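You operate a simulated robot arm through the tools that you are given. There is no shell and no other tool.

You are at the controls of a simulated two-armed robot. One attempt, no reset.

Task
Hold the small yellow bin on the top of the square steel stand steady with one hand and put the orange collet in it with the other.

Only the result counts: the job must be done as asked and must still hold three seconds after the hand-in. Knocking over, shifting, dropping, spilling or breaking anything else fails it.

Robot
Two 6-joint arms with two-finger parallel grippers on one trunk, on a base that moves. Base frame: it is fixed to the floor where the robot stands at the start and does not move with it; the origin is under the middle of the robot, x ahead of it, y to its left, z up. Lengths are in m, angles in rad, forces in N, time in s.
The left shoulder is at the start at [-0.096, 0.177, 0.781], the right one opposite. With the tool pointing down near the work surface each hand reaches from about 0.1 to 0.66 m from the robot's upright axis, wherever it stands, measured 20 degrees to its own side. Places, roughly: orange collet [-3.5, -1, 1]; small yellow bin [-5.25, -2, 1]. Payload 1.57 kg a hand.
The TCP of each hand is the grasp point between the finger pads, 0.03 m short of the fingertips. In the tool frame z runs along the fingers and y along their closing line. Largest opening 0.08 m; finger width 0.017, thickness 0.012; the body of the gripper, 0.04 by 0.082 m, starts 0.08 m behind the TCP.
Orientation is told as [roll, pitch, yaw] about the base's x, y, z axes, in that order, counted from this pose: with the fingers straight down and closing along the base's y, the tool's x points along the base's -x, its y along +y and its z along -z.

Tools
- The arms move only by the tool nudge_tool. It takes "left_targets", "right_targets" or both (then of equal length, played together; a hand with none holds still); each is a list of rows, each an object of numbers (a shift or turn left out is 0, a gripper value left out holds the last): "rx", "ry", "rz": the turn, a rotation vector about the base's x, y, z in rad; "dx", "dy", "dz": the shift along the base's x, y, z in m; "gripper": the gripper command, from -1 (shut) to 1 (fully open), values between in proportion. In form: [{"rx": .., "ry": .., "rz": .., "dx": .., "dy": .., "dz": .., "gripper": ..}, ...]. A call has 1 to 20 rows; each row shifts and turns the commanded pose from where the row before left it. Rows are played at 5 a second. More than 0.05 m and 0.15 rad between two rows, or a gripper value outside its range, and nothing of the call is played. Where a pose cannot be reached the arm comes as near as it can. A force on the tool above 40 N (or 10 N above the force at the start of the call, whichever is more), or a blocked arm, ends the call early, and 0.2 s more pass. The fingers move at their own pace (about 0.072 m/s each) and stop on an object; they squeeze with about 31 N. The grip force told is the motor's: it shows also when the fingers shut on nothing. Time passes only in rows, and 0.2 s behind the last, so rows that do not move let the fingers close. The reply holds the time, the measured pose of the TCP, the force on the tool along the base axes, the opening and the grip force, in the units named above and with some noise, with the torque about the TCP (base axes, N m) and any sound that the robot's microphone picked up.
- Cameras (640 x 400 px; columns grow to the right, rows downward): "scene" is now at [0.0448, -0.0202, 1.5218]; the picture's right is [-0.12, -0.99, 0.00], its down [-0.63, 0.08, -0.78] and it looks along [0.77, -0.10, -0.63] (base axes); focal length 285 px, centre (320, 200). "left" rides on the left gripper at [0.072, 0.007, -0.122] in its tool frame; the picture's right is [-0.09, 1.00, 0.00], its down [-0.84, -0.08, -0.54] and it looks along [-0.54, -0.05, 0.84] (tool axes); focal length 238 px, centre (320, 200). "right" rides on the right gripper at [0.072, -0.007, -0.122] in its tool frame; the picture's right is [0.09, 1.00, 0.00], its down [-0.84, 0.08, -0.54] and it looks along [-0.54, 0.05, 0.84] (tool axes); focal length 238 px, centre (320, 200).
- camera(camera): a new picture of that camera. It takes no simulated time.
- raise_lower(by): moves the trunk up (or, below 0, down) by that many m; the arms and the scene camera ride with it, the base frame stays. It gives what a move gives, with no picture.
- base_move(legs): drives the robot by 1 to 6 legs, each [ahead, left, turn to the left] in m, m and rad, along the robot's own axes; the way and the turn of a leg run together, so that a leg with both is an arc; at most 1.5 m and 3.142 rad a leg. The arms and the cameras ride along, it lands a little off, and it stops where it bumps. It gives what a move gives.
- pan_tilt(pan, tilt): turns the head with the scene camera to pan (to the left, within 2.496 rad either way) and tilt (down, from -0.506 to 1.204), counted from straight ahead of the robot (the tilt from the chest, where the trunk bows). It gives what a move gives.
- locate(camera, pixels): for up to 12 pixels [column, row] of the newest picture of that camera ("zoom" is the newest enlarged one), the place [x, y, z] in the base frame of the surface seen there, good to about 0.002 m, but the place of the scene camera against the robot may be out by one fixed shift of up to 0.018 m in any direction. It takes no simulated time.
- enlarge(camera, box): a new picture of the part [left, top, right, bottom] of that camera's present view, enlarged. It takes no simulated time.
- finish_job(): hands the job in; it is judged then, once.

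Leave the grippers open and the arms clear of the work at the hand-in unless told otherwise.

The tools are called after "Emit:" as name(argument=value, ...) on one line, values as JSON. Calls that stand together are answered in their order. nudge_tool: Moves the arms, as the interface text tells. Its arguments: {"type":"object","properties":{"left_targets":{"type":"array"},"right_targets":{"type":"array"}},"required":[]} The other tools are called the same way: raise_lower (by) moves the trunk up or down; base_move (legs) drives the base; pan_tilt (pan, tilt) turns the head that bears the scene camera; camera (camera) takes a picture; locate (camera, pixels) gives the place of the surface under pixels of a picture; enlarge (camera, box) takes an enlarged picture of a part of a camera's view; finish_job () hands the job in.

At the start:

```text
clock: 0.0
left_ee_pos: [0.4219, 0.1949, 1.1801]
left_tcp_rot: [0.001, -0.001, 0.0]
left_wrist_force: [-0.8, 0.2, 0.3]
left_ft_torque: [0.03, -0.01, -0.01]
left_opening: 0.0801
left_finger_force: 0.1
right_ee_pos: [0.3684, -0.1899, 1.2234]
right_tcp_rot: [0.001, 0.0, -0.001]
right_wrist_force: [0.3, -0.5, -0.3]
right_ft_torque: [-0.02, -0.02, 0.0]
right_opening: 0.0803
right_finger_force: 0.1
trunk travel left (down, up): [-0.225, 0.103]
robot x, y, heading: [-0.0012, 0.0043, 0.001]
head pan, tilt (commanded): [-0.124, 0.682]
```

scene: 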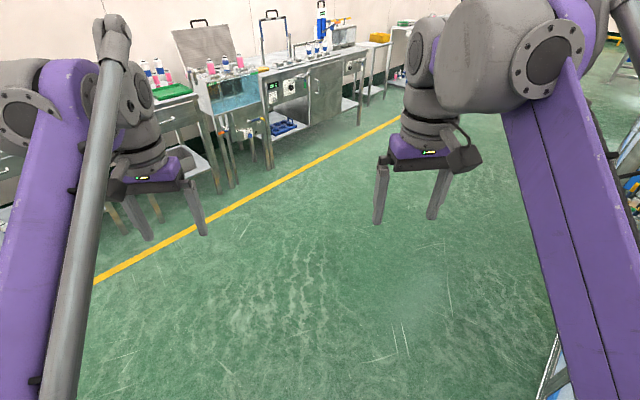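
right: 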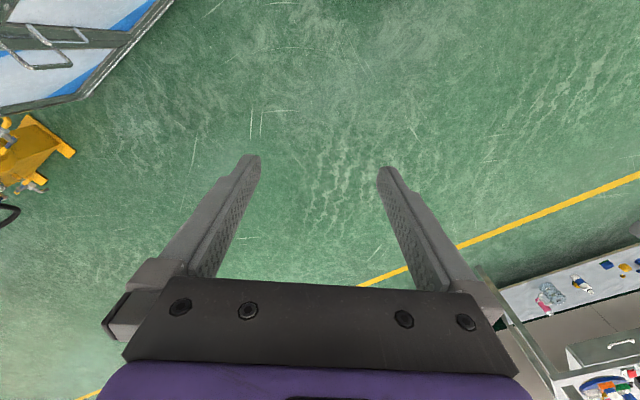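
left: 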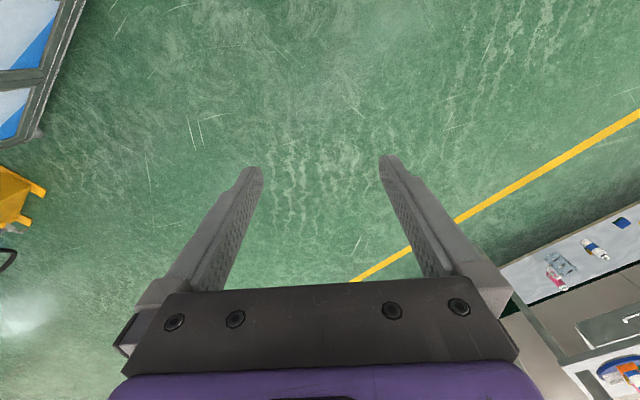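

The picture shows benches ahead and to the left. The collet and bin are told to be behind me, around x=-3.5 and x=-5.25. I'll turn the head to the right and back to survey.

Emit:
pan_tilt(pan=2.45, tilt=0.35)

```text
clock: 2.3
left_ee_pos: [0.4223, 0.1949, 1.1809]
left_tcp_rot: [0.0, 0.0, 0.0]
left_wrist_force: [0.3, -0.4, -0.4]
left_ft_torque: [0.0, 0.0, -0.01]
left_opening: 0.0797
left_finger_force: 0.1
right_ee_pos: [0.3692, -0.1901, 1.2244]
right_tcp_rot: [0.001, -0.001, -0.002]
right_wrist_force: [-0.2, -0.2, -0.5]
right_ft_torque: [0.01, -0.04, 0.0]
right_opening: 0.0799
right_finger_force: 0.0
trunk travel left (down, up): [-0.225, 0.103]
robot x, y, heading: [0.0009, 0.0003, 0.002]
head pan, tilt (commanded): [2.45, 0.351]
```

The head is turned back-left; I take a picture there.

Emit:
camera(camera="scene")

```text
taken
```

scene: 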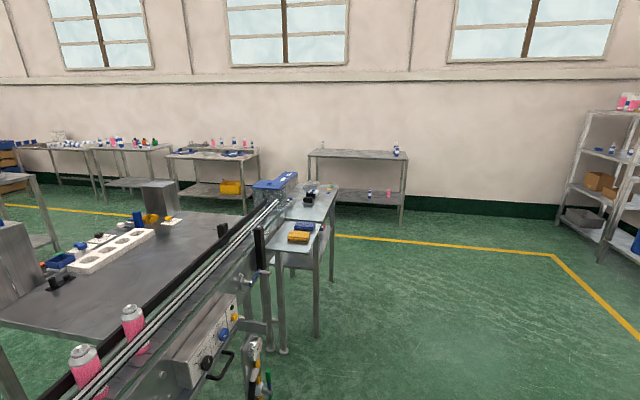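

Now look to back-right, where the collet (heading about -2.86) and bin (about -2.78) should be.

Emit:
pan_tilt(pan=-2.45, tilt=0.35)

Emit:
camera(camera="scene")

```text
clock: 6.2
left_ee_pos: [0.423, 0.1946, 1.1793]
left_tcp_rot: [0.001, 0.0, 0.0]
left_wrist_force: [-0.6, 0.4, 0.3]
left_ft_torque: [-0.03, 0.04, -0.01]
left_opening: 0.0802
left_finger_force: 0.0
right_ee_pos: [0.3684, -0.1889, 1.2238]
right_tcp_rot: [0.0, -0.001, -0.001]
right_wrist_force: [-1.1, -0.4, 0.2]
right_ft_torque: [-0.02, -0.01, -0.02]
right_opening: 0.0802
right_finger_force: 0.0
trunk travel left (down, up): [-0.225, 0.103]
robot x, y, heading: [-0.0002, -0.0013, 0.002]
head pan, tilt (commanded): [-2.45, 0.351]
```

```text
taken
```

scene: 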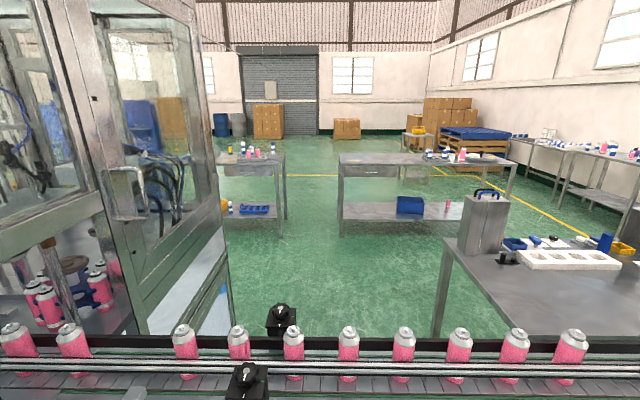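

There is a conveyor with pink cans right behind me. I see a bench with a white tray at right (570,260), benches beyond. I'll locate several points to build a map.

Emit:
locate(camera="scene", pixels=[[570, 262], [485, 230], [515, 245], [605, 245], [420, 130], [375, 165], [250, 158], [410, 205], [440, 330], [349, 340], [20, 345], [570, 345]])

Emit:
enlarge(camera="scene", box=[320, 100, 640, 300])

```text
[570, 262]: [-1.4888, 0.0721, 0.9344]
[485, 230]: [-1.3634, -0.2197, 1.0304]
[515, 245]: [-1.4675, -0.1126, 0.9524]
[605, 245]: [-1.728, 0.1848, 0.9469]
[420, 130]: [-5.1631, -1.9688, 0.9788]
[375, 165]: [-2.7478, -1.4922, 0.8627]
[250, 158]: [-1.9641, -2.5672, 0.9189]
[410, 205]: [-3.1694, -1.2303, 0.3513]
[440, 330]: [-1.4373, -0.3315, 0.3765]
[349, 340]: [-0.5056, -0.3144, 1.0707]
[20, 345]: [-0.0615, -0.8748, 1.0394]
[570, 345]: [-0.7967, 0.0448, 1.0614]
```

```text
2.00 times, centred on (480, 200) of scene
```

zoom: 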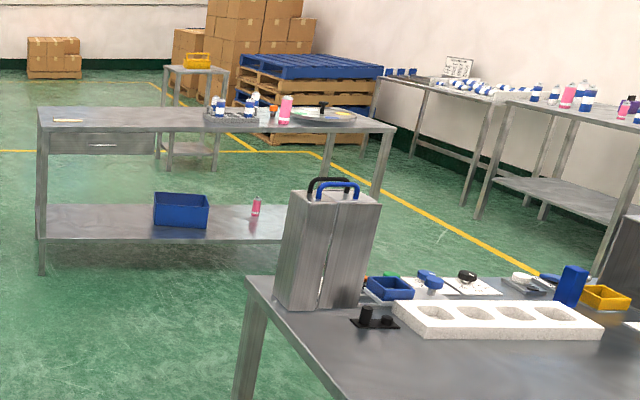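

The yellow bin is visible on a small square stand at zoom (197,60), place about [-5.16,-1.97,0.98]. The conveyor runs diagonally behind me. I'll look left-back again to find the conveyor's end and a way round.

Emit:
pan_tilt(pan=2.2, tilt=0.45)

Emit:
camera(camera="scene")

Emit:
locate(camera="scene", pixels=[[100, 380], [150, 250], [200, 180], [180, 160], [230, 170], [250, 170], [200, 300], [160, 390], [220, 260], [300, 130], [400, 170], [20, 200]])

```text
clock: 9.9
left_ee_pos: [0.422, 0.1941, 1.1805]
left_tcp_rot: [-0.001, 0.001, 0.0]
left_wrist_force: [-0.3, 0.4, -1.1]
left_ft_torque: [0.0, -0.01, 0.04]
left_opening: 0.0803
left_finger_force: 0.0
right_ee_pos: [0.3685, -0.1892, 1.2245]
right_tcp_rot: [0.0, 0.0, 0.0]
right_wrist_force: [0.0, -0.3, 0.7]
right_ft_torque: [0.03, 0.02, 0.0]
right_opening: 0.0801
right_finger_force: 0.0
trunk travel left (down, up): [-0.225, 0.103]
robot x, y, heading: [-0.0009, -0.0038, -0.004]
head pan, tilt (commanded): [2.201, 0.45]
```

```text
taken
```

scene: 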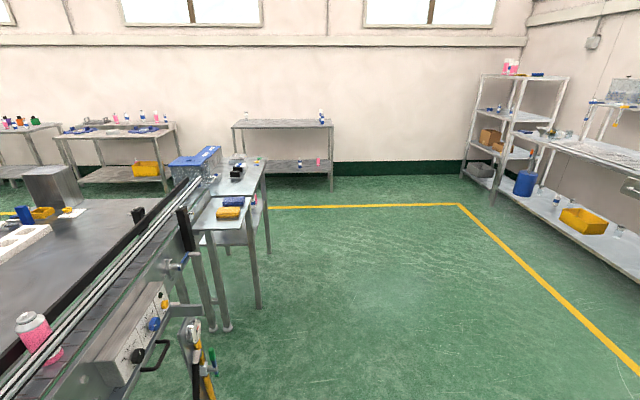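

```text
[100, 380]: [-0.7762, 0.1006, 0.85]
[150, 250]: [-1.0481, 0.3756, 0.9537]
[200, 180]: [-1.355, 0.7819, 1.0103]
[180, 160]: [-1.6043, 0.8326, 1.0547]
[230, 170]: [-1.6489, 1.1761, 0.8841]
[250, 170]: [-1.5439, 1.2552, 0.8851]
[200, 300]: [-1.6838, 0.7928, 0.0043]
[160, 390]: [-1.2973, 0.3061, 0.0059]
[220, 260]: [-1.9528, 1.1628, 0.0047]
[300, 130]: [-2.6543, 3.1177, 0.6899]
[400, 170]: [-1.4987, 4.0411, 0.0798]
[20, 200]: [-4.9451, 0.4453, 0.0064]
```

The conveyor ends near (-1.4,0.9), followed by a small glass-topped table; past that is open floor. I'll locate more edges, and then look at other directions.

Emit:
locate(camera="scene", pixels=[[266, 160], [245, 197], [258, 305], [268, 250], [210, 325], [65, 130], [175, 130], [235, 125], [332, 125], [460, 205], [490, 190], [190, 345]])

Emit:
pan_tilt(pan=1.1, tilt=0.5)

Emit:
camera(camera="scene")

```text
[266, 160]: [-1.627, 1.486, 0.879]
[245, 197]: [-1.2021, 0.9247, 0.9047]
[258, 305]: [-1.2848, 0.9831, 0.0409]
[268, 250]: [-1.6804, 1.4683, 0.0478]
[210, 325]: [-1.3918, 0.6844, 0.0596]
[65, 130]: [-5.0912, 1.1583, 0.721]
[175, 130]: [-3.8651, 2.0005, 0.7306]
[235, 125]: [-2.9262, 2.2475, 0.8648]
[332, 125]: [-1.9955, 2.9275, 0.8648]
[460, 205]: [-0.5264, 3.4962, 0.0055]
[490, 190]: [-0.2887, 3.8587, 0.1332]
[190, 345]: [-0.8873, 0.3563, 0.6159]
```

```text
clock: 11.2
left_ee_pos: [0.4216, 0.1932, 1.1803]
left_tcp_rot: [-0.001, 0.001, -0.001]
left_wrist_force: [-0.4, 0.1, 0.1]
left_ft_torque: [0.03, 0.0, -0.04]
left_opening: 0.0798
left_finger_force: 0.0
right_ee_pos: [0.369, -0.1901, 1.2237]
right_tcp_rot: [-0.001, 0.0, 0.0]
right_wrist_force: [0.0, 1.1, -0.6]
right_ft_torque: [0.0, 0.04, 0.02]
right_opening: 0.0799
right_finger_force: 0.0
trunk travel left (down, up): [-0.225, 0.103]
robot x, y, heading: [-0.0019, 0.0025, 0.002]
head pan, tilt (commanded): [1.1, 0.499]
```

```text
taken
```

scene: 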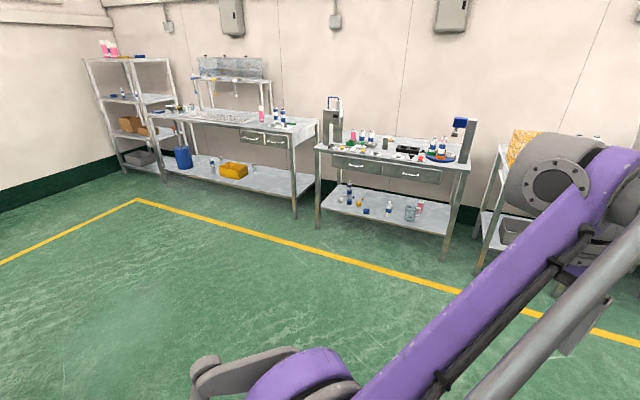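

Open floor with a yellow line; benches behind it. I also check the right side before driving.

Emit:
pan_tilt(pan=-1.0, tilt=0.7)

Emit:
camera(camera="scene")

Emit:
locate(camera="scene", pixels=[[320, 200], [200, 200], [400, 300], [500, 300], [320, 350], [100, 300], [600, 300], [450, 150]])

```text
clock: 13.2
left_ee_pos: [0.4217, 0.1941, 1.1796]
left_tcp_rot: [0.001, 0.0, 0.0]
left_wrist_force: [0.9, -0.6, 0.5]
left_ft_torque: [0.02, -0.03, 0.0]
left_opening: 0.0801
left_finger_force: 0.0
right_ee_pos: [0.3674, -0.1896, 1.2242]
right_tcp_rot: [0.001, 0.0, -0.001]
right_wrist_force: [-0.2, 0.0, -0.7]
right_ft_torque: [0.02, 0.0, 0.0]
right_opening: 0.08
right_finger_force: 0.0
trunk travel left (down, up): [-0.225, 0.103]
robot x, y, heading: [-0.003, -0.0005, -0.003]
head pan, tilt (commanded): [-1.0, 0.7]
```

```text
taken
```

scene: 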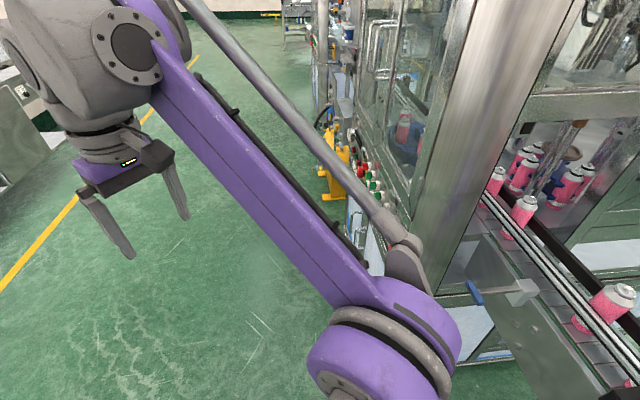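

```text
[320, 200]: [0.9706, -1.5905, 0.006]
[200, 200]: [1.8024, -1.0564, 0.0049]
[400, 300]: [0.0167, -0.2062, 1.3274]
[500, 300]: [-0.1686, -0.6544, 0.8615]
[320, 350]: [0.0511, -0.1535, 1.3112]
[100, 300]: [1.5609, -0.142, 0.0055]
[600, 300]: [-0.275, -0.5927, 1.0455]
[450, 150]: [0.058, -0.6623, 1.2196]
```

Ahead is free floor. I drive ahead 0.35 m away from the conveyor, turn left to run parallel to it (heading about 2.22), and go 1.5 m along.

Emit:
base_move(legs=[[0.35, 0, 0], [0, 0, 2.22], [1.4, 0, 0]])

Emit:
pan_tilt(pan=0.6, tilt=0.5)

Emit:
camera(camera="scene")

```text
clock: 27.4
left_ee_pos: [-0.9205, 1.3278, 1.1799]
left_tcp_rot: [0.0, 0.0, 2.229]
left_wrist_force: [-0.3, -0.2, -0.2]
left_ft_torque: [0.02, 0.02, 0.0]
left_opening: 0.08
left_finger_force: 0.0
right_ee_pos: [-0.5836, 1.5193, 1.2246]
right_tcp_rot: [0.001, 0.001, 2.23]
right_wrist_force: [0.8, 0.4, -0.6]
right_ft_torque: [-0.03, 0.03, 0.03]
right_opening: 0.0798
right_finger_force: 0.0
trunk travel left (down, up): [-0.225, 0.103]
robot x, y, heading: [-0.5057, 1.1092, 2.232]
head pan, tilt (commanded): [-1.0, 0.7]
```

```text
clock: 29.1
left_ee_pos: [-0.9204, 1.328, 1.179]
left_tcp_rot: [0.0, 0.0, 2.23]
left_wrist_force: [-0.4, 0.1, 0.0]
left_ft_torque: [0.01, 0.01, 0.01]
left_opening: 0.0799
left_finger_force: 0.1
right_ee_pos: [-0.583, 1.5202, 1.2241]
right_tcp_rot: [0.0, -0.001, 2.227]
right_wrist_force: [-0.8, 0.7, -0.5]
right_ft_torque: [-0.02, 0.0, -0.01]
right_opening: 0.0802
right_finger_force: 0.0
trunk travel left (down, up): [-0.225, 0.103]
robot x, y, heading: [-0.5066, 1.1133, 2.232]
head pan, tilt (commanded): [0.6, 0.499]
```

```text
taken
```

scene: 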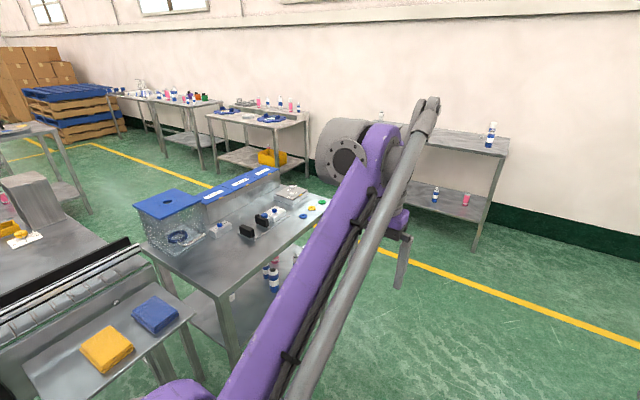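

I see the glass table at left ending near pixel (325,195) and the wall bench at (500,150). I check their coordinates and those of the way beyond.

Emit:
locate(camera="scene", pixels=[[325, 200], [275, 172], [307, 118], [210, 112], [505, 155], [60, 120], [90, 210], [130, 240], [35, 130], [100, 150], [50, 180], [265, 157]])

```text
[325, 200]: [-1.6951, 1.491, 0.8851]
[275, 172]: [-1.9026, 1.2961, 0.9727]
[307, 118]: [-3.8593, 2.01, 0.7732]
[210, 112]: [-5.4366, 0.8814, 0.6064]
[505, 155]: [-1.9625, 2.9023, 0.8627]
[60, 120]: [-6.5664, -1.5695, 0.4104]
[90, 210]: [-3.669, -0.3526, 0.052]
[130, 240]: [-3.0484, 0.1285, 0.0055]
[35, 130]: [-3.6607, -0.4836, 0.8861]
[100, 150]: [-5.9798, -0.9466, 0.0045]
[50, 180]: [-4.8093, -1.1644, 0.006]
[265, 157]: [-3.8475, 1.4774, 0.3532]
```

Corridor between a table end and the wall bench is about 1.3 m wide. I drive ahead 1.5 m plus a bit, turn left 1.56, and go ahead into the aisle.

Emit:
base_move(legs=[[1.5, 0, 0], [0.12, 0, 0], [0, 0, 1.56], [1.2, 0, 0]])

Emit:
pan_tilt(pan=0.4, tilt=0.5)

Emit:
camera(camera="scene")

```text
clock: 46.9
left_ee_pos: [-2.7081, 1.3123, 1.1801]
left_tcp_rot: [0.0, 0.0, -2.513]
left_wrist_force: [1.0, -0.1, -0.2]
left_ft_torque: [0.0, 0.0, 0.03]
left_opening: 0.0798
left_finger_force: 0.1
right_ee_pos: [-2.8908, 1.6542, 1.2249]
right_tcp_rot: [0.001, 0.0, -2.511]
right_wrist_force: [-0.4, -0.6, -0.1]
right_ft_torque: [0.02, -0.03, -0.02]
right_opening: 0.08
right_finger_force: 0.0
trunk travel left (down, up): [-0.225, 0.103]
robot x, y, heading: [-2.4871, 1.7203, -2.517]
head pan, tilt (commanded): [0.6, 0.499]
```

```text
clock: 47.6
left_ee_pos: [-2.7078, 1.3119, 1.1794]
left_tcp_rot: [-0.001, 0.001, -2.51]
left_wrist_force: [0.0, -0.6, -0.2]
left_ft_torque: [-0.01, 0.01, -0.01]
left_opening: 0.0798
left_finger_force: 0.2
right_ee_pos: [-2.8909, 1.655, 1.2248]
right_tcp_rot: [-0.001, 0.001, -2.512]
right_wrist_force: [-0.8, 1.0, -0.9]
right_ft_torque: [0.0, -0.01, -0.05]
right_opening: 0.0799
right_finger_force: 0.0
trunk travel left (down, up): [-0.225, 0.103]
robot x, y, heading: [-2.4843, 1.7216, -2.513]
head pan, tilt (commanded): [0.4, 0.499]
```

```text
taken
```

scene: 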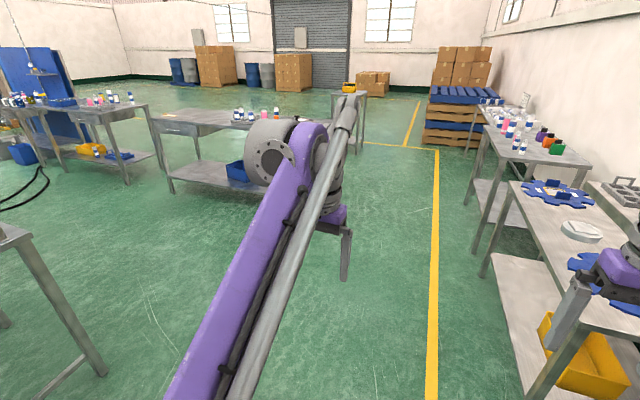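

The left aisle is open; the right gripper appears near the bench at right. I check the bench edge, the stand with the yellow bin at (348,88), and the collet bench.

Emit:
locate(camera="scene", pixels=[[510, 185], [540, 350], [475, 140], [348, 86], [335, 95], [163, 125], [265, 113], [170, 185], [340, 145], [435, 140], [425, 130], [310, 180]])

Emit:
enlarge(camera="scene", box=[140, 60, 400, 220])

```text
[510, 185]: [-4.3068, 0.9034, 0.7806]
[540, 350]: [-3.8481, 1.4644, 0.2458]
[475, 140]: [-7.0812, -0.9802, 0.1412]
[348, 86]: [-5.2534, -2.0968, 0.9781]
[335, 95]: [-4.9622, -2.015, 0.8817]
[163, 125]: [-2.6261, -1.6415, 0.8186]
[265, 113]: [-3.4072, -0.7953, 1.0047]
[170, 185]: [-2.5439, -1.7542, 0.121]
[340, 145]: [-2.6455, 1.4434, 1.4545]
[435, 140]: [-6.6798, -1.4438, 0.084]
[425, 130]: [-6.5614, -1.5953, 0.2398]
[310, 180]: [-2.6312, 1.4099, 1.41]
```

```text
2.46 times, centred on (270, 140) of scene
```

zoom: 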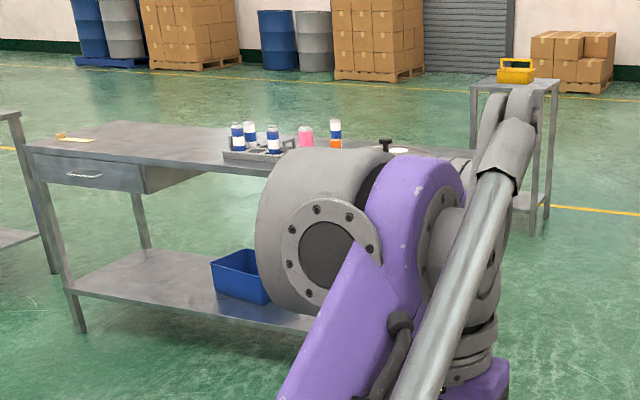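

The yellow bin sits at about (-5.25,-2.1,0.98). I move a bit left, away from the right-hand bench, and ahead, then look at the collet bench from closer.

Emit:
base_move(legs=[[0, 0.25, 0], [0.8, 0.3, 0]])

Emit:
pan_tilt(pan=0.75, tilt=0.4)

Emit:
camera(camera="scene")

```text
clock: 54.6
left_ee_pos: [-3.006, 0.3768, 1.1802]
left_tcp_rot: [0.0, 0.0, -2.49]
left_wrist_force: [-0.2, 0.5, 0.7]
left_ft_torque: [0.0, 0.01, -0.01]
left_opening: 0.0798
left_finger_force: 0.0
right_ee_pos: [-3.1958, 0.7139, 1.2234]
right_tcp_rot: [0.0, 0.001, -2.489]
right_wrist_force: [-0.4, -0.4, 0.6]
right_ft_torque: [0.03, 0.0, 0.01]
right_opening: 0.0801
right_finger_force: 0.0
trunk travel left (down, up): [-0.225, 0.103]
robot x, y, heading: [-2.7841, 0.7935, -2.49]
head pan, tilt (commanded): [0.4, 0.499]
```

```text
clock: 55.4
left_ee_pos: [-3.0054, 0.3765, 1.1799]
left_tcp_rot: [0.0, 0.0, -2.489]
left_wrist_force: [-0.6, 0.0, -0.7]
left_ft_torque: [-0.01, 0.0, 0.02]
left_opening: 0.08
left_finger_force: 0.1
right_ee_pos: [-3.1947, 0.7139, 1.2239]
right_tcp_rot: [0.0, -0.001, -2.49]
right_wrist_force: [0.1, -0.5, 0.4]
right_ft_torque: [0.01, -0.01, -0.01]
right_opening: 0.0802
right_finger_force: 0.1
trunk travel left (down, up): [-0.225, 0.103]
robot x, y, heading: [-2.7885, 0.7853, -2.49]
head pan, tilt (commanded): [0.75, 0.4]
```

```text
taken
```

scene: 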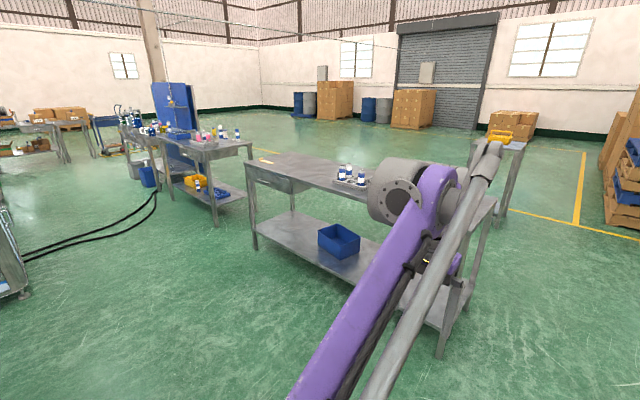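

The left arm hides the collet part of the bench. Before strafing left in front of it I check the space on my left.

Emit:
pan_tilt(pan=1.7, tilt=0.7)

Emit:
camera(camera="scene")

Emit:
locate(camera="scene", pixels=[[320, 200], [320, 300], [320, 120], [500, 100], [500, 200], [580, 150], [100, 150], [420, 150]])

```text
clock: 56.6
left_ee_pos: [-3.0052, 0.3756, 1.1803]
left_tcp_rot: [-0.001, -0.001, -2.491]
left_wrist_force: [-0.4, -0.5, 1.0]
left_ft_torque: [-0.01, 0.05, 0.02]
left_opening: 0.0799
left_finger_force: 0.0
right_ee_pos: [-3.1953, 0.7149, 1.224]
right_tcp_rot: [0.0, 0.0, -2.49]
right_wrist_force: [0.4, -0.2, -0.3]
right_ft_torque: [0.03, 0.01, 0.03]
right_opening: 0.0801
right_finger_force: 0.0
trunk travel left (down, up): [-0.225, 0.103]
robot x, y, heading: [-2.7895, 0.7852, -2.491]
head pan, tilt (commanded): [1.7, 0.7]
```

```text
taken
```

scene: 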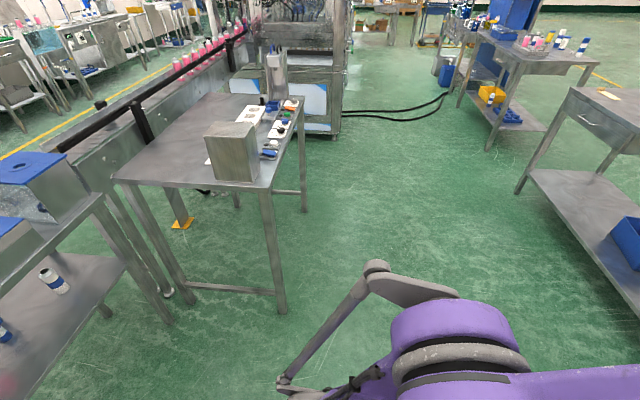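

```text
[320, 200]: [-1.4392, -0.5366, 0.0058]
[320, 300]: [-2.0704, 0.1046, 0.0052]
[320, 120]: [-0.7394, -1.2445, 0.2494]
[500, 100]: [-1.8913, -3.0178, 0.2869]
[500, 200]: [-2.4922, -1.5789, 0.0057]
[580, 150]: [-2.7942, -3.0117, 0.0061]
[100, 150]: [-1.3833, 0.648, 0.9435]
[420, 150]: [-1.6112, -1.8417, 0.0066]
```

The aisle between the grey bench and the collet bench is open. I go ahead 0.4 m, then left 0.9 m so the collet lies between the arms.

Emit:
base_move(legs=[[0.4, 0, 0], [0, 0.9, 0]])

Emit:
pan_tilt(pan=0.0, tilt=0.55)

Emit:
camera(camera="scene")

```text
clock: 67.0
left_ee_pos: [-2.7753, -0.5835, 1.1796]
left_tcp_rot: [-0.001, -0.002, -2.495]
left_wrist_force: [-1.1, 0.8, -0.3]
left_ft_torque: [0.0, 0.0, -0.03]
left_opening: 0.0799
left_finger_force: 0.0
right_ee_pos: [-2.9636, -0.2445, 1.2238]
right_tcp_rot: [0.001, 0.0, -2.493]
right_wrist_force: [0.0, -0.8, 0.4]
right_ft_torque: [0.05, -0.02, -0.03]
right_opening: 0.0798
right_finger_force: 0.1
trunk travel left (down, up): [-0.225, 0.103]
robot x, y, heading: [-2.5585, -0.1753, -2.492]
head pan, tilt (commanded): [1.7, 0.7]
```

```text
clock: 68.7
left_ee_pos: [-2.775, -0.583, 1.18]
left_tcp_rot: [0.0, 0.0, -2.494]
left_wrist_force: [-0.2, -0.4, 1.1]
left_ft_torque: [0.0, -0.02, 0.03]
left_opening: 0.0798
left_finger_force: 0.1
right_ee_pos: [-2.9632, -0.245, 1.2249]
right_tcp_rot: [0.0, -0.001, -2.494]
right_wrist_force: [1.1, 0.6, -0.7]
right_ft_torque: [0.02, 0.02, -0.01]
right_opening: 0.08
right_finger_force: 0.0
trunk travel left (down, up): [-0.225, 0.103]
robot x, y, heading: [-2.5556, -0.1722, -2.501]
head pan, tilt (commanded): [0.0, 0.55]
```

```text
taken
```

scene: 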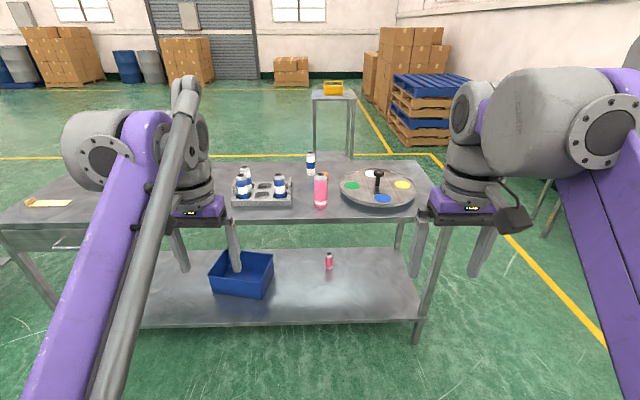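

Good view now. The stand with the yellow bin is straight behind the bench. I enlarge the bench top to find the orange collet.

Emit:
enlarge(camera="scene", box=[210, 130, 430, 268])

Emit:
enlarge(camera="scene", box=[290, 65, 380, 121])

```text
2.90 times, centred on (320, 199) of scene
```

zoom: 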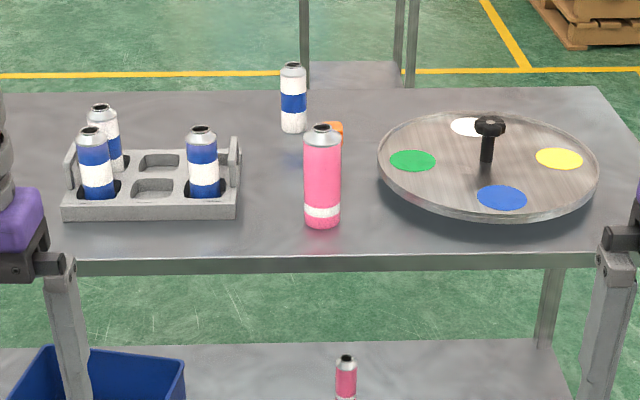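

```text
7.11 times, centred on (335, 93) of scene
```

zoom: 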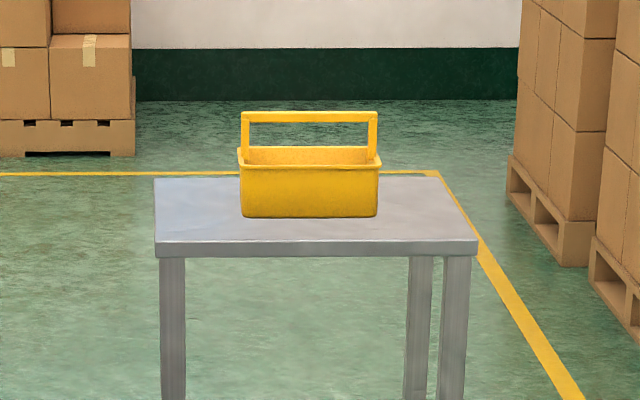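

The orange collet peeks out behind the pink can at zoom (338,130), i.e. scene about (326,175). I locate the surroundings, first with the bench zoom.

Emit:
locate(camera="scene", pixels=[[326, 174], [321, 180], [310, 160], [378, 175], [345, 188], [414, 190], [380, 206], [330, 160], [320, 216], [429, 215], [410, 162], [278, 190]])

Emit:
enlarge(camera="scene", box=[290, 145, 370, 215])

```text
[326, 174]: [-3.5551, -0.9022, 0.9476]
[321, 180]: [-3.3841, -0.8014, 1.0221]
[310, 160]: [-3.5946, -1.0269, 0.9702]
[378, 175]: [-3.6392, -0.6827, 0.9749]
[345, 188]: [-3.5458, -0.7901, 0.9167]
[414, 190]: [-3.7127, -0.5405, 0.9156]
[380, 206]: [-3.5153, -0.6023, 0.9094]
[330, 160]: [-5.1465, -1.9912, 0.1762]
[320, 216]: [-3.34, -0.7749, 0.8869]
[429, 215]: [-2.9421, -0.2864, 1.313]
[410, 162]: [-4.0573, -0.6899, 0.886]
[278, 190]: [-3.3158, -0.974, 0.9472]
```

```text
5.71 times, centred on (330, 180) of scene
```

zoom: 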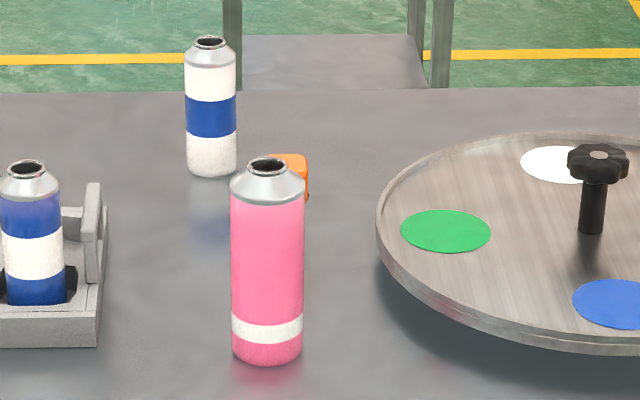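

The collet is at about (-3.555,-0.902), top 0.948; pink can nearer to me, blue/white can farther left, turntable on the right. I look down to see how big my base is relative to the bench edge.

Emit:
pan_tilt(pan=0.0, tilt=1.2)

Emit:
camera(camera="scene")

Emit:
camera(camera="left")

Emit:
camera(camera="right")

```text
clock: 69.8
left_ee_pos: [-2.7757, -0.5831, 1.1802]
left_tcp_rot: [-0.001, -0.001, -2.492]
left_wrist_force: [0.2, -0.4, 0.2]
left_ft_torque: [0.0, -0.02, 0.02]
left_opening: 0.0801
left_finger_force: 0.0
right_ee_pos: [-2.964, -0.2445, 1.2239]
right_tcp_rot: [0.002, -0.001, -2.496]
right_wrist_force: [0.5, -0.3, -0.3]
right_ft_torque: [0.04, -0.01, -0.01]
right_opening: 0.08
right_finger_force: 0.1
trunk travel left (down, up): [-0.225, 0.103]
robot x, y, heading: [-2.5569, -0.1744, -2.496]
head pan, tilt (commanded): [0.0, 1.201]
```

```text
taken
```

scene: 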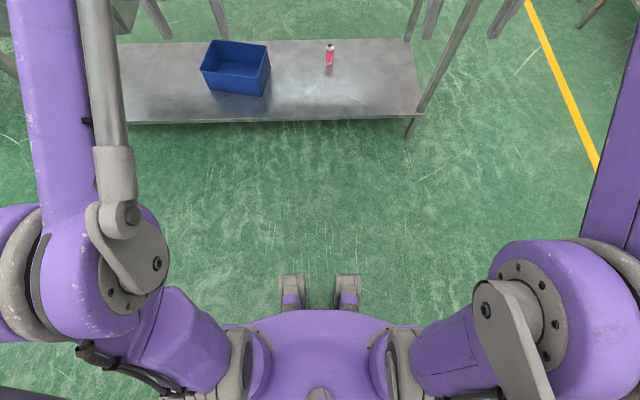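

```text
taken
```

left: 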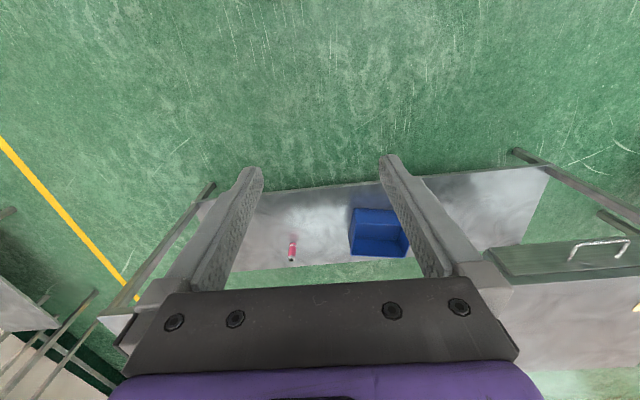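

```text
taken
```

right: 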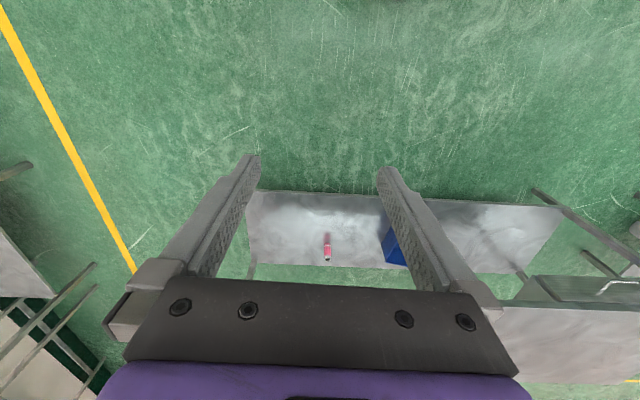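

Two feet of my base show at (292,285) and (348,285). I measure how far they stick out, and the shelf edge.

Emit:
locate(camera="scene", pixels=[[292, 276], [348, 277], [292, 290], [320, 330], [300, 118], [409, 130], [230, 330], [320, 317]])

```text
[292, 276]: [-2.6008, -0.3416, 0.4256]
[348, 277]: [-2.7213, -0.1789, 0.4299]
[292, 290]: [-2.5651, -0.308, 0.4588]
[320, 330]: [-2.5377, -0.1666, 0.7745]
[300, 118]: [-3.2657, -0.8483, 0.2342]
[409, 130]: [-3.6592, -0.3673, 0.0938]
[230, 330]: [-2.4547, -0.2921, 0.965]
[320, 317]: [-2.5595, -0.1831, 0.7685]
```

Emit:
locate(camera="scene", pixels=[[320, 305], [320, 290], [320, 270], [250, 315], [390, 315], [300, 275], [320, 309]])

```text
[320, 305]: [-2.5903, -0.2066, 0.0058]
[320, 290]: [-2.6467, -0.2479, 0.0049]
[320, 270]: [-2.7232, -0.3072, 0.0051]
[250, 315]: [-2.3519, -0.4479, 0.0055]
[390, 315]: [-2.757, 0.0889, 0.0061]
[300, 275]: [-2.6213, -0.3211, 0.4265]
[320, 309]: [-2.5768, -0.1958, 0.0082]
```

My base is slim in front, so I can stand close. I tilt the head back up and check the heights of the cans before driving the hands over the bench.

Emit:
pan_tilt(pan=0.0, tilt=0.6)

Emit:
enlarge(camera="scene", box=[270, 130, 370, 193])

```text
clock: 70.8
left_ee_pos: [-2.7749, -0.5829, 1.18]
left_tcp_rot: [-0.001, -0.001, -2.493]
left_wrist_force: [0.3, 0.1, 0.2]
left_ft_torque: [0.0, 0.03, 0.0]
left_opening: 0.0801
left_finger_force: 0.1
right_ee_pos: [-2.9642, -0.2448, 1.2238]
right_tcp_rot: [-0.001, -0.002, -2.494]
right_wrist_force: [-0.1, 0.1, 0.6]
right_ft_torque: [0.03, 0.0, -0.01]
right_opening: 0.0799
right_finger_force: 0.1
trunk travel left (down, up): [-0.225, 0.103]
robot x, y, heading: [-2.5571, -0.173, -2.492]
head pan, tilt (commanded): [0.0, 0.6]
```

```text
6.35 times, centred on (320, 162) of scene
```

zoom: 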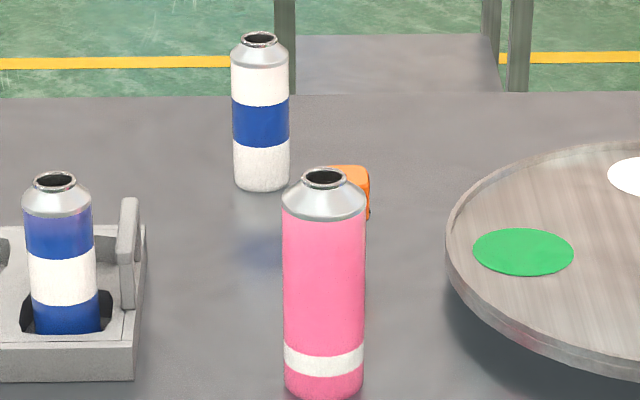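

Emit:
locate(camera="zoom", pixels=[[324, 190], [324, 350], [348, 170], [366, 190], [368, 212], [260, 55], [260, 185], [324, 172], [285, 250], [363, 250], [55, 185], [420, 110]])

```text
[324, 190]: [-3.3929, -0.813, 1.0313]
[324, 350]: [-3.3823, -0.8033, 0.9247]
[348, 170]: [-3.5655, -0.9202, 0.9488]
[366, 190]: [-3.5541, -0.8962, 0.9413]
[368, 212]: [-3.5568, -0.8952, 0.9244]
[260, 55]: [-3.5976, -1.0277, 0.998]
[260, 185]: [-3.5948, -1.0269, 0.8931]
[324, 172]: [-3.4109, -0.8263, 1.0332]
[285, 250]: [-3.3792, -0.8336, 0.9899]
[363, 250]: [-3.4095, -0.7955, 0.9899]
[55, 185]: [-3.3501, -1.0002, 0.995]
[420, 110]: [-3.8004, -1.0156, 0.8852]
```

Cans reach z 1.035 at most, my fingertips are at 1.15. I drive ahead 0.58 m and right 0.2 m so the collet comes in front of the left hand.

Emit:
base_move(legs=[[0.3, -0.2, 0], [0.27, 0, 0]])

Emit:
camera(camera="scene")

Emit:
camera(camera="left")

```text
clock: 74.6
left_ee_pos: [-3.3553, -0.7774, 1.1795]
left_tcp_rot: [-0.001, 0.0, -2.489]
left_wrist_force: [-0.3, -0.4, 0.4]
left_ft_torque: [0.02, 0.0, 0.0]
left_opening: 0.0798
left_finger_force: 0.1
right_ee_pos: [-3.5463, -0.4396, 1.2243]
right_tcp_rot: [0.0, 0.001, -2.489]
right_wrist_force: [0.1, -0.2, 0.3]
right_ft_torque: [0.02, -0.02, 0.02]
right_opening: 0.0796
right_finger_force: 0.0
trunk travel left (down, up): [-0.225, 0.103]
robot x, y, heading: [-3.1381, -0.367, -2.493]
head pan, tilt (commanded): [0.0, 0.6]
```

```text
taken
```

scene: 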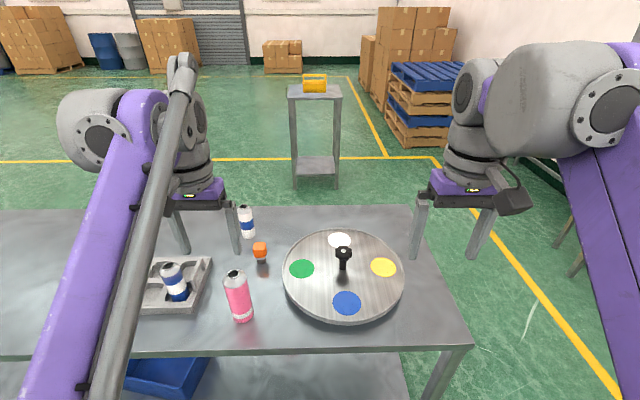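

```text
taken
```

left: 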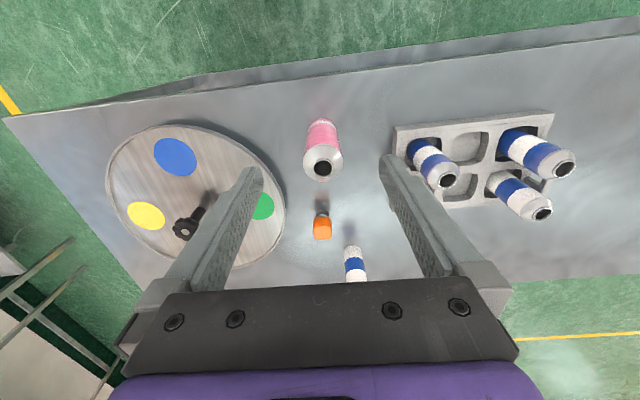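

The collet shows well now: left camera (322,225) and scene (260,250). I enlarge both.

Emit:
enlarge(camera="left", box=[260, 150, 400, 290])

Emit:
enlarge(camera="scene", box=[220, 200, 320, 330])

Emit:
locate(camera="left", pixels=[[322, 225], [313, 230], [331, 230], [322, 237], [322, 215], [322, 208], [323, 140], [355, 265], [263, 205], [280, 200], [340, 215]])

Emit:
locate(camera="scene", pixels=[[260, 247], [254, 247], [266, 247], [260, 258], [286, 268]])

```text
2.86 times, centred on (330, 220) of left
```

zoom: 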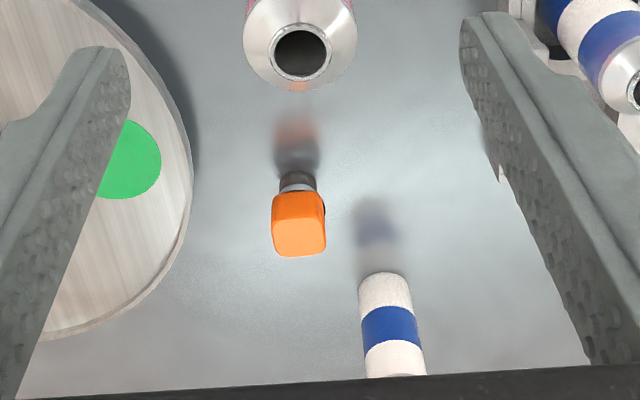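

```text
3.08 times, centred on (270, 265) of scene
```

zoom: 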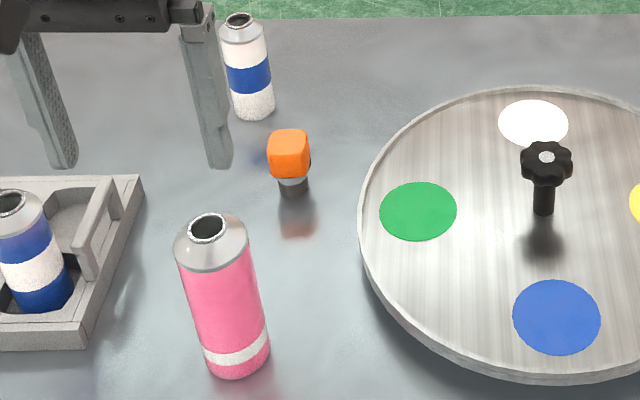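

```text
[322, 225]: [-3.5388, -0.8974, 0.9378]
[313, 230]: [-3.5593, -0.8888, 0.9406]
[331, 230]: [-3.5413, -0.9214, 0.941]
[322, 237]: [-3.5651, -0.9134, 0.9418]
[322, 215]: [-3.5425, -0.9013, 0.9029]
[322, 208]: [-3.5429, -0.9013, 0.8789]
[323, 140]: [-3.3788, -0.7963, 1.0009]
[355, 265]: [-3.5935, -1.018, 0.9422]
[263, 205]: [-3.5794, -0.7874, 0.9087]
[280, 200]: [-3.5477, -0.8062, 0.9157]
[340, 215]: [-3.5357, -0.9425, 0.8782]
```

```text
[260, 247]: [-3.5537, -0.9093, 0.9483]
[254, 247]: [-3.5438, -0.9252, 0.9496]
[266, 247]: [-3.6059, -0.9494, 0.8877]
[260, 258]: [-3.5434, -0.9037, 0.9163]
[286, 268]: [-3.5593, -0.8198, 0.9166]
```

The collet is an orange cube-like head (about 0.037 m wide, top z≈0.942) on a grey shank; wrist camera gives centre about (-3.5535,-0.907) and bench z 0.878. It is 0.68 m from my axis, a little far, so I move 0.08 ahead and 0.03 right.

Emit:
base_move(legs=[[0.08, -0.03, 0]])

Emit:
camera(camera="left")

Emit:
locate(camera="left", pixels=[[320, 200], [360, 250]])

```text
clock: 75.7
left_ee_pos: [-3.4376, -0.8043, 1.1789]
left_tcp_rot: [0.0, 0.0, -2.485]
left_wrist_force: [0.1, -0.4, -0.1]
left_ft_torque: [0.04, -0.03, 0.0]
left_opening: 0.0803
left_finger_force: 0.1
right_ee_pos: [-3.6277, -0.4654, 1.2237]
right_tcp_rot: [0.0, -0.002, -2.488]
right_wrist_force: [-0.4, 1.3, -0.9]
right_ft_torque: [0.02, -0.05, 0.04]
right_opening: 0.0798
right_finger_force: 0.2
trunk travel left (down, up): [-0.225, 0.103]
robot x, y, heading: [-3.2201, -0.3932, -2.492]
head pan, tilt (commanded): [0.0, 0.6]
```

```text
taken
```

left: 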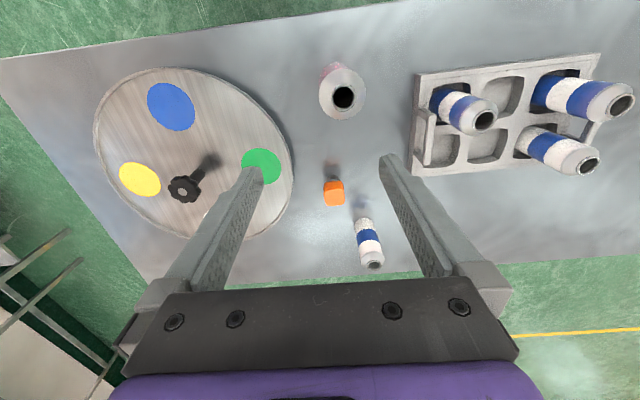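

```text
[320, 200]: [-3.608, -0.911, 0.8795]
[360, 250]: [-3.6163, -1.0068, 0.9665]
```

I move the left hand horizontally at its present height to be above the collet (shift -0.116, -0.103), then look again.

Emit:
nudge_tool(left_targets=[{"dx": -0.029, "dy": -0.0257, "gripper": 1}, {"dx": -0.029, "dy": -0.0257}, {"dx": -0.029, "dy": -0.0257}, {"dx": -0.029, "dy": -0.0257}, {}])

Emit:
camera(camera="left")

Emit:
enlarge(camera="left", box=[260, 100, 400, 220])

```text
clock: 76.9
left_ee_pos: [-3.5051, -0.8648, 1.1523]
left_tcp_rot: [0.0, -0.001, -2.486]
left_wrist_force: [-0.6, 0.0, -0.2]
left_ft_torque: [-0.04, -0.02, 0.01]
left_opening: 0.08
left_finger_force: 0.3
left hand out of reach, approached as far as the arm can: row 2, 3, 4
right_ee_pos: [-3.6278, -0.4656, 1.2244]
right_tcp_rot: [0.0, -0.001, -2.487]
right_wrist_force: [0.1, -0.9, 0.5]
right_ft_torque: [0.03, 0.01, 0.01]
right_opening: 0.0802
right_finger_force: 0.1
trunk travel left (down, up): [-0.225, 0.103]
robot x, y, heading: [-3.2186, -0.396, -2.487]
head pan, tilt (commanded): [0.0, 0.6]
```

```text
taken
```

left: 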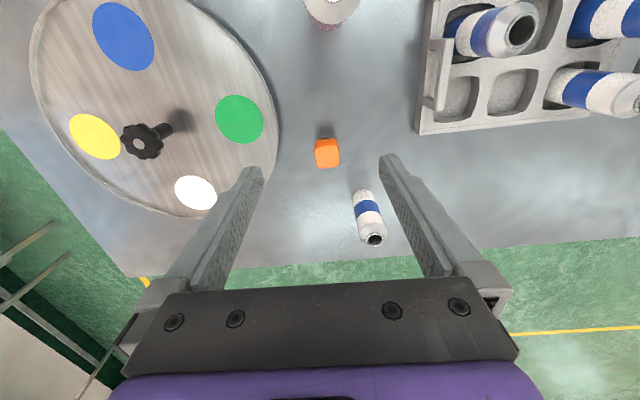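

```text
3.33 times, centred on (330, 160) of left
```

zoom: 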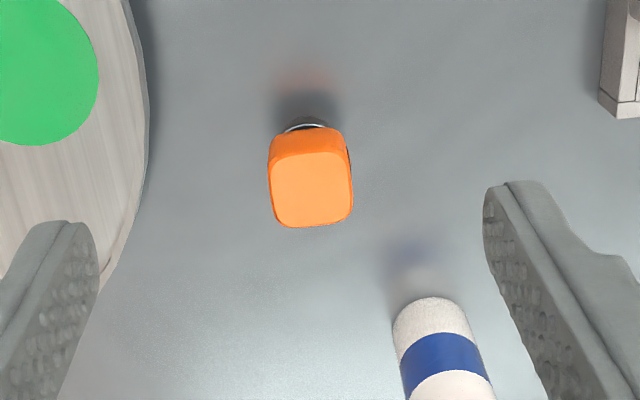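

The arm is near its limit at this height; it will reach farther lower down. I measure the collet's head top from this closer view.

Emit:
locate(camera="zoom", pixels=[[312, 190], [275, 190], [348, 188], [310, 220], [310, 160], [285, 160], [335, 160], [285, 218], [342, 215], [310, 140], [220, 250], [430, 310]])

```text
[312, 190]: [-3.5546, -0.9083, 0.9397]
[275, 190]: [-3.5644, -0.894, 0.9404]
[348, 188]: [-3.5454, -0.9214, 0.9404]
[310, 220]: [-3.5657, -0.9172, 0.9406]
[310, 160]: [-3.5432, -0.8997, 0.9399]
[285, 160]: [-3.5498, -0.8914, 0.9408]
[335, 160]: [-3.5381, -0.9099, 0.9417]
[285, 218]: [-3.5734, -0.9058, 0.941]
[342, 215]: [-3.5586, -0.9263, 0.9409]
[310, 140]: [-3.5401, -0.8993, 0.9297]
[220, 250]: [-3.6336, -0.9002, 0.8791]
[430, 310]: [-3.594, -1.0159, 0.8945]
```

The head centre is (-3.555,-0.908), top z 0.9405. I lower the left hand by 0.16 m in steps and check where it lands.

Emit:
nudge_tool(left_targets=[{"dz": -0.04}, {"dz": -0.04}, {"dz": -0.04}, {"dz": -0.02}, {}])

Emit:
camera(camera="left")

```text
clock: 78.1
left_ee_pos: [-3.504, -0.8646, 1.0119]
left_tcp_rot: [-0.001, 0.001, -2.485]
left_wrist_force: [-0.3, 0.2, -0.2]
left_ft_torque: [0.01, -0.01, 0.03]
left_opening: 0.0799
left_finger_force: 0.1
right_ee_pos: [-3.6289, -0.4661, 1.2247]
right_tcp_rot: [0.001, -0.001, -2.487]
right_wrist_force: [0.6, -0.3, -0.1]
right_ft_torque: [0.02, 0.03, -0.03]
right_opening: 0.0799
right_finger_force: 0.1
trunk travel left (down, up): [-0.225, 0.103]
robot x, y, heading: [-3.2226, -0.3925, -2.489]
head pan, tilt (commanded): [0.0, 0.6]
```

```text
taken
```

left: 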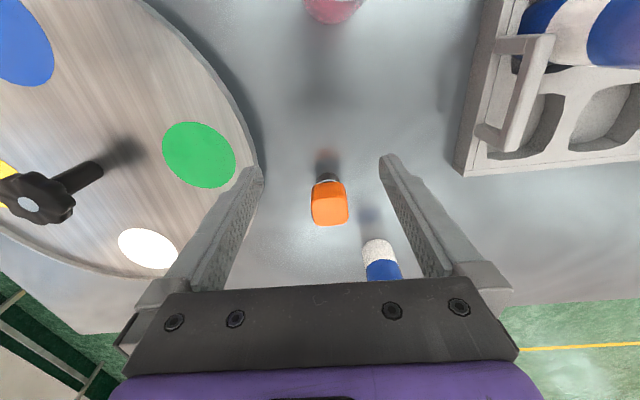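

The hand came straight down to z 1.012 at (-3.504,-0.865). Now I move the remaining (-0.051,-0.0434) at this height; tips at 0.98 are above the collet (0.94).

Emit:
nudge_tool(left_targets=[{"dx": -0.017, "dy": -0.0145}, {"dx": -0.017, "dy": -0.0145}, {"dx": -0.017, "dy": -0.0145}, {}])

Emit:
camera(camera="left")

```text
clock: 79.1
left_ee_pos: [-3.5559, -0.9085, 1.0159]
left_tcp_rot: [0.0, -0.001, -2.487]
left_wrist_force: [-0.3, -0.1, 0.5]
left_ft_torque: [-0.02, 0.03, 0.02]
left_opening: 0.0798
left_finger_force: 0.1
right_ee_pos: [-3.6277, -0.4655, 1.2233]
right_tcp_rot: [0.0, -0.001, -2.487]
right_wrist_force: [0.0, 1.3, -0.7]
right_ft_torque: [0.01, 0.02, 0.01]
right_opening: 0.0802
right_finger_force: 0.1
trunk travel left (down, up): [-0.225, 0.103]
robot x, y, heading: [-3.2195, -0.3933, -2.488]
head pan, tilt (commanded): [0.0, 0.6]
```

```text
taken
```

left: 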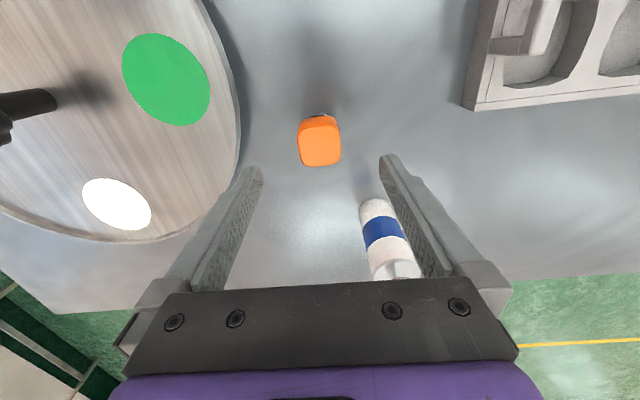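

The TCP is right over the collet's place. The blue/white can top at (392,270) is close to the palm in view, so I check its exact position before descending.

Emit:
locate(camera="left", pixels=[[392, 268], [375, 262], [410, 268], [380, 205], [385, 235], [365, 235], [402, 235], [320, 148], [320, 120], [240, 160]])

```text
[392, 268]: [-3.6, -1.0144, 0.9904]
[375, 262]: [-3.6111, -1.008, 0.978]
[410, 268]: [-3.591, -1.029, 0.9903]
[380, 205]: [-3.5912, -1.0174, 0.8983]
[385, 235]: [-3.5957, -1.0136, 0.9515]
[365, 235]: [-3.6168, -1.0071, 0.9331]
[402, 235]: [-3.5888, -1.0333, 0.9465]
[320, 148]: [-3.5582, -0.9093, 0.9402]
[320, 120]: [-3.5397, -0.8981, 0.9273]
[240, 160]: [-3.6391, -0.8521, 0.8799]
```

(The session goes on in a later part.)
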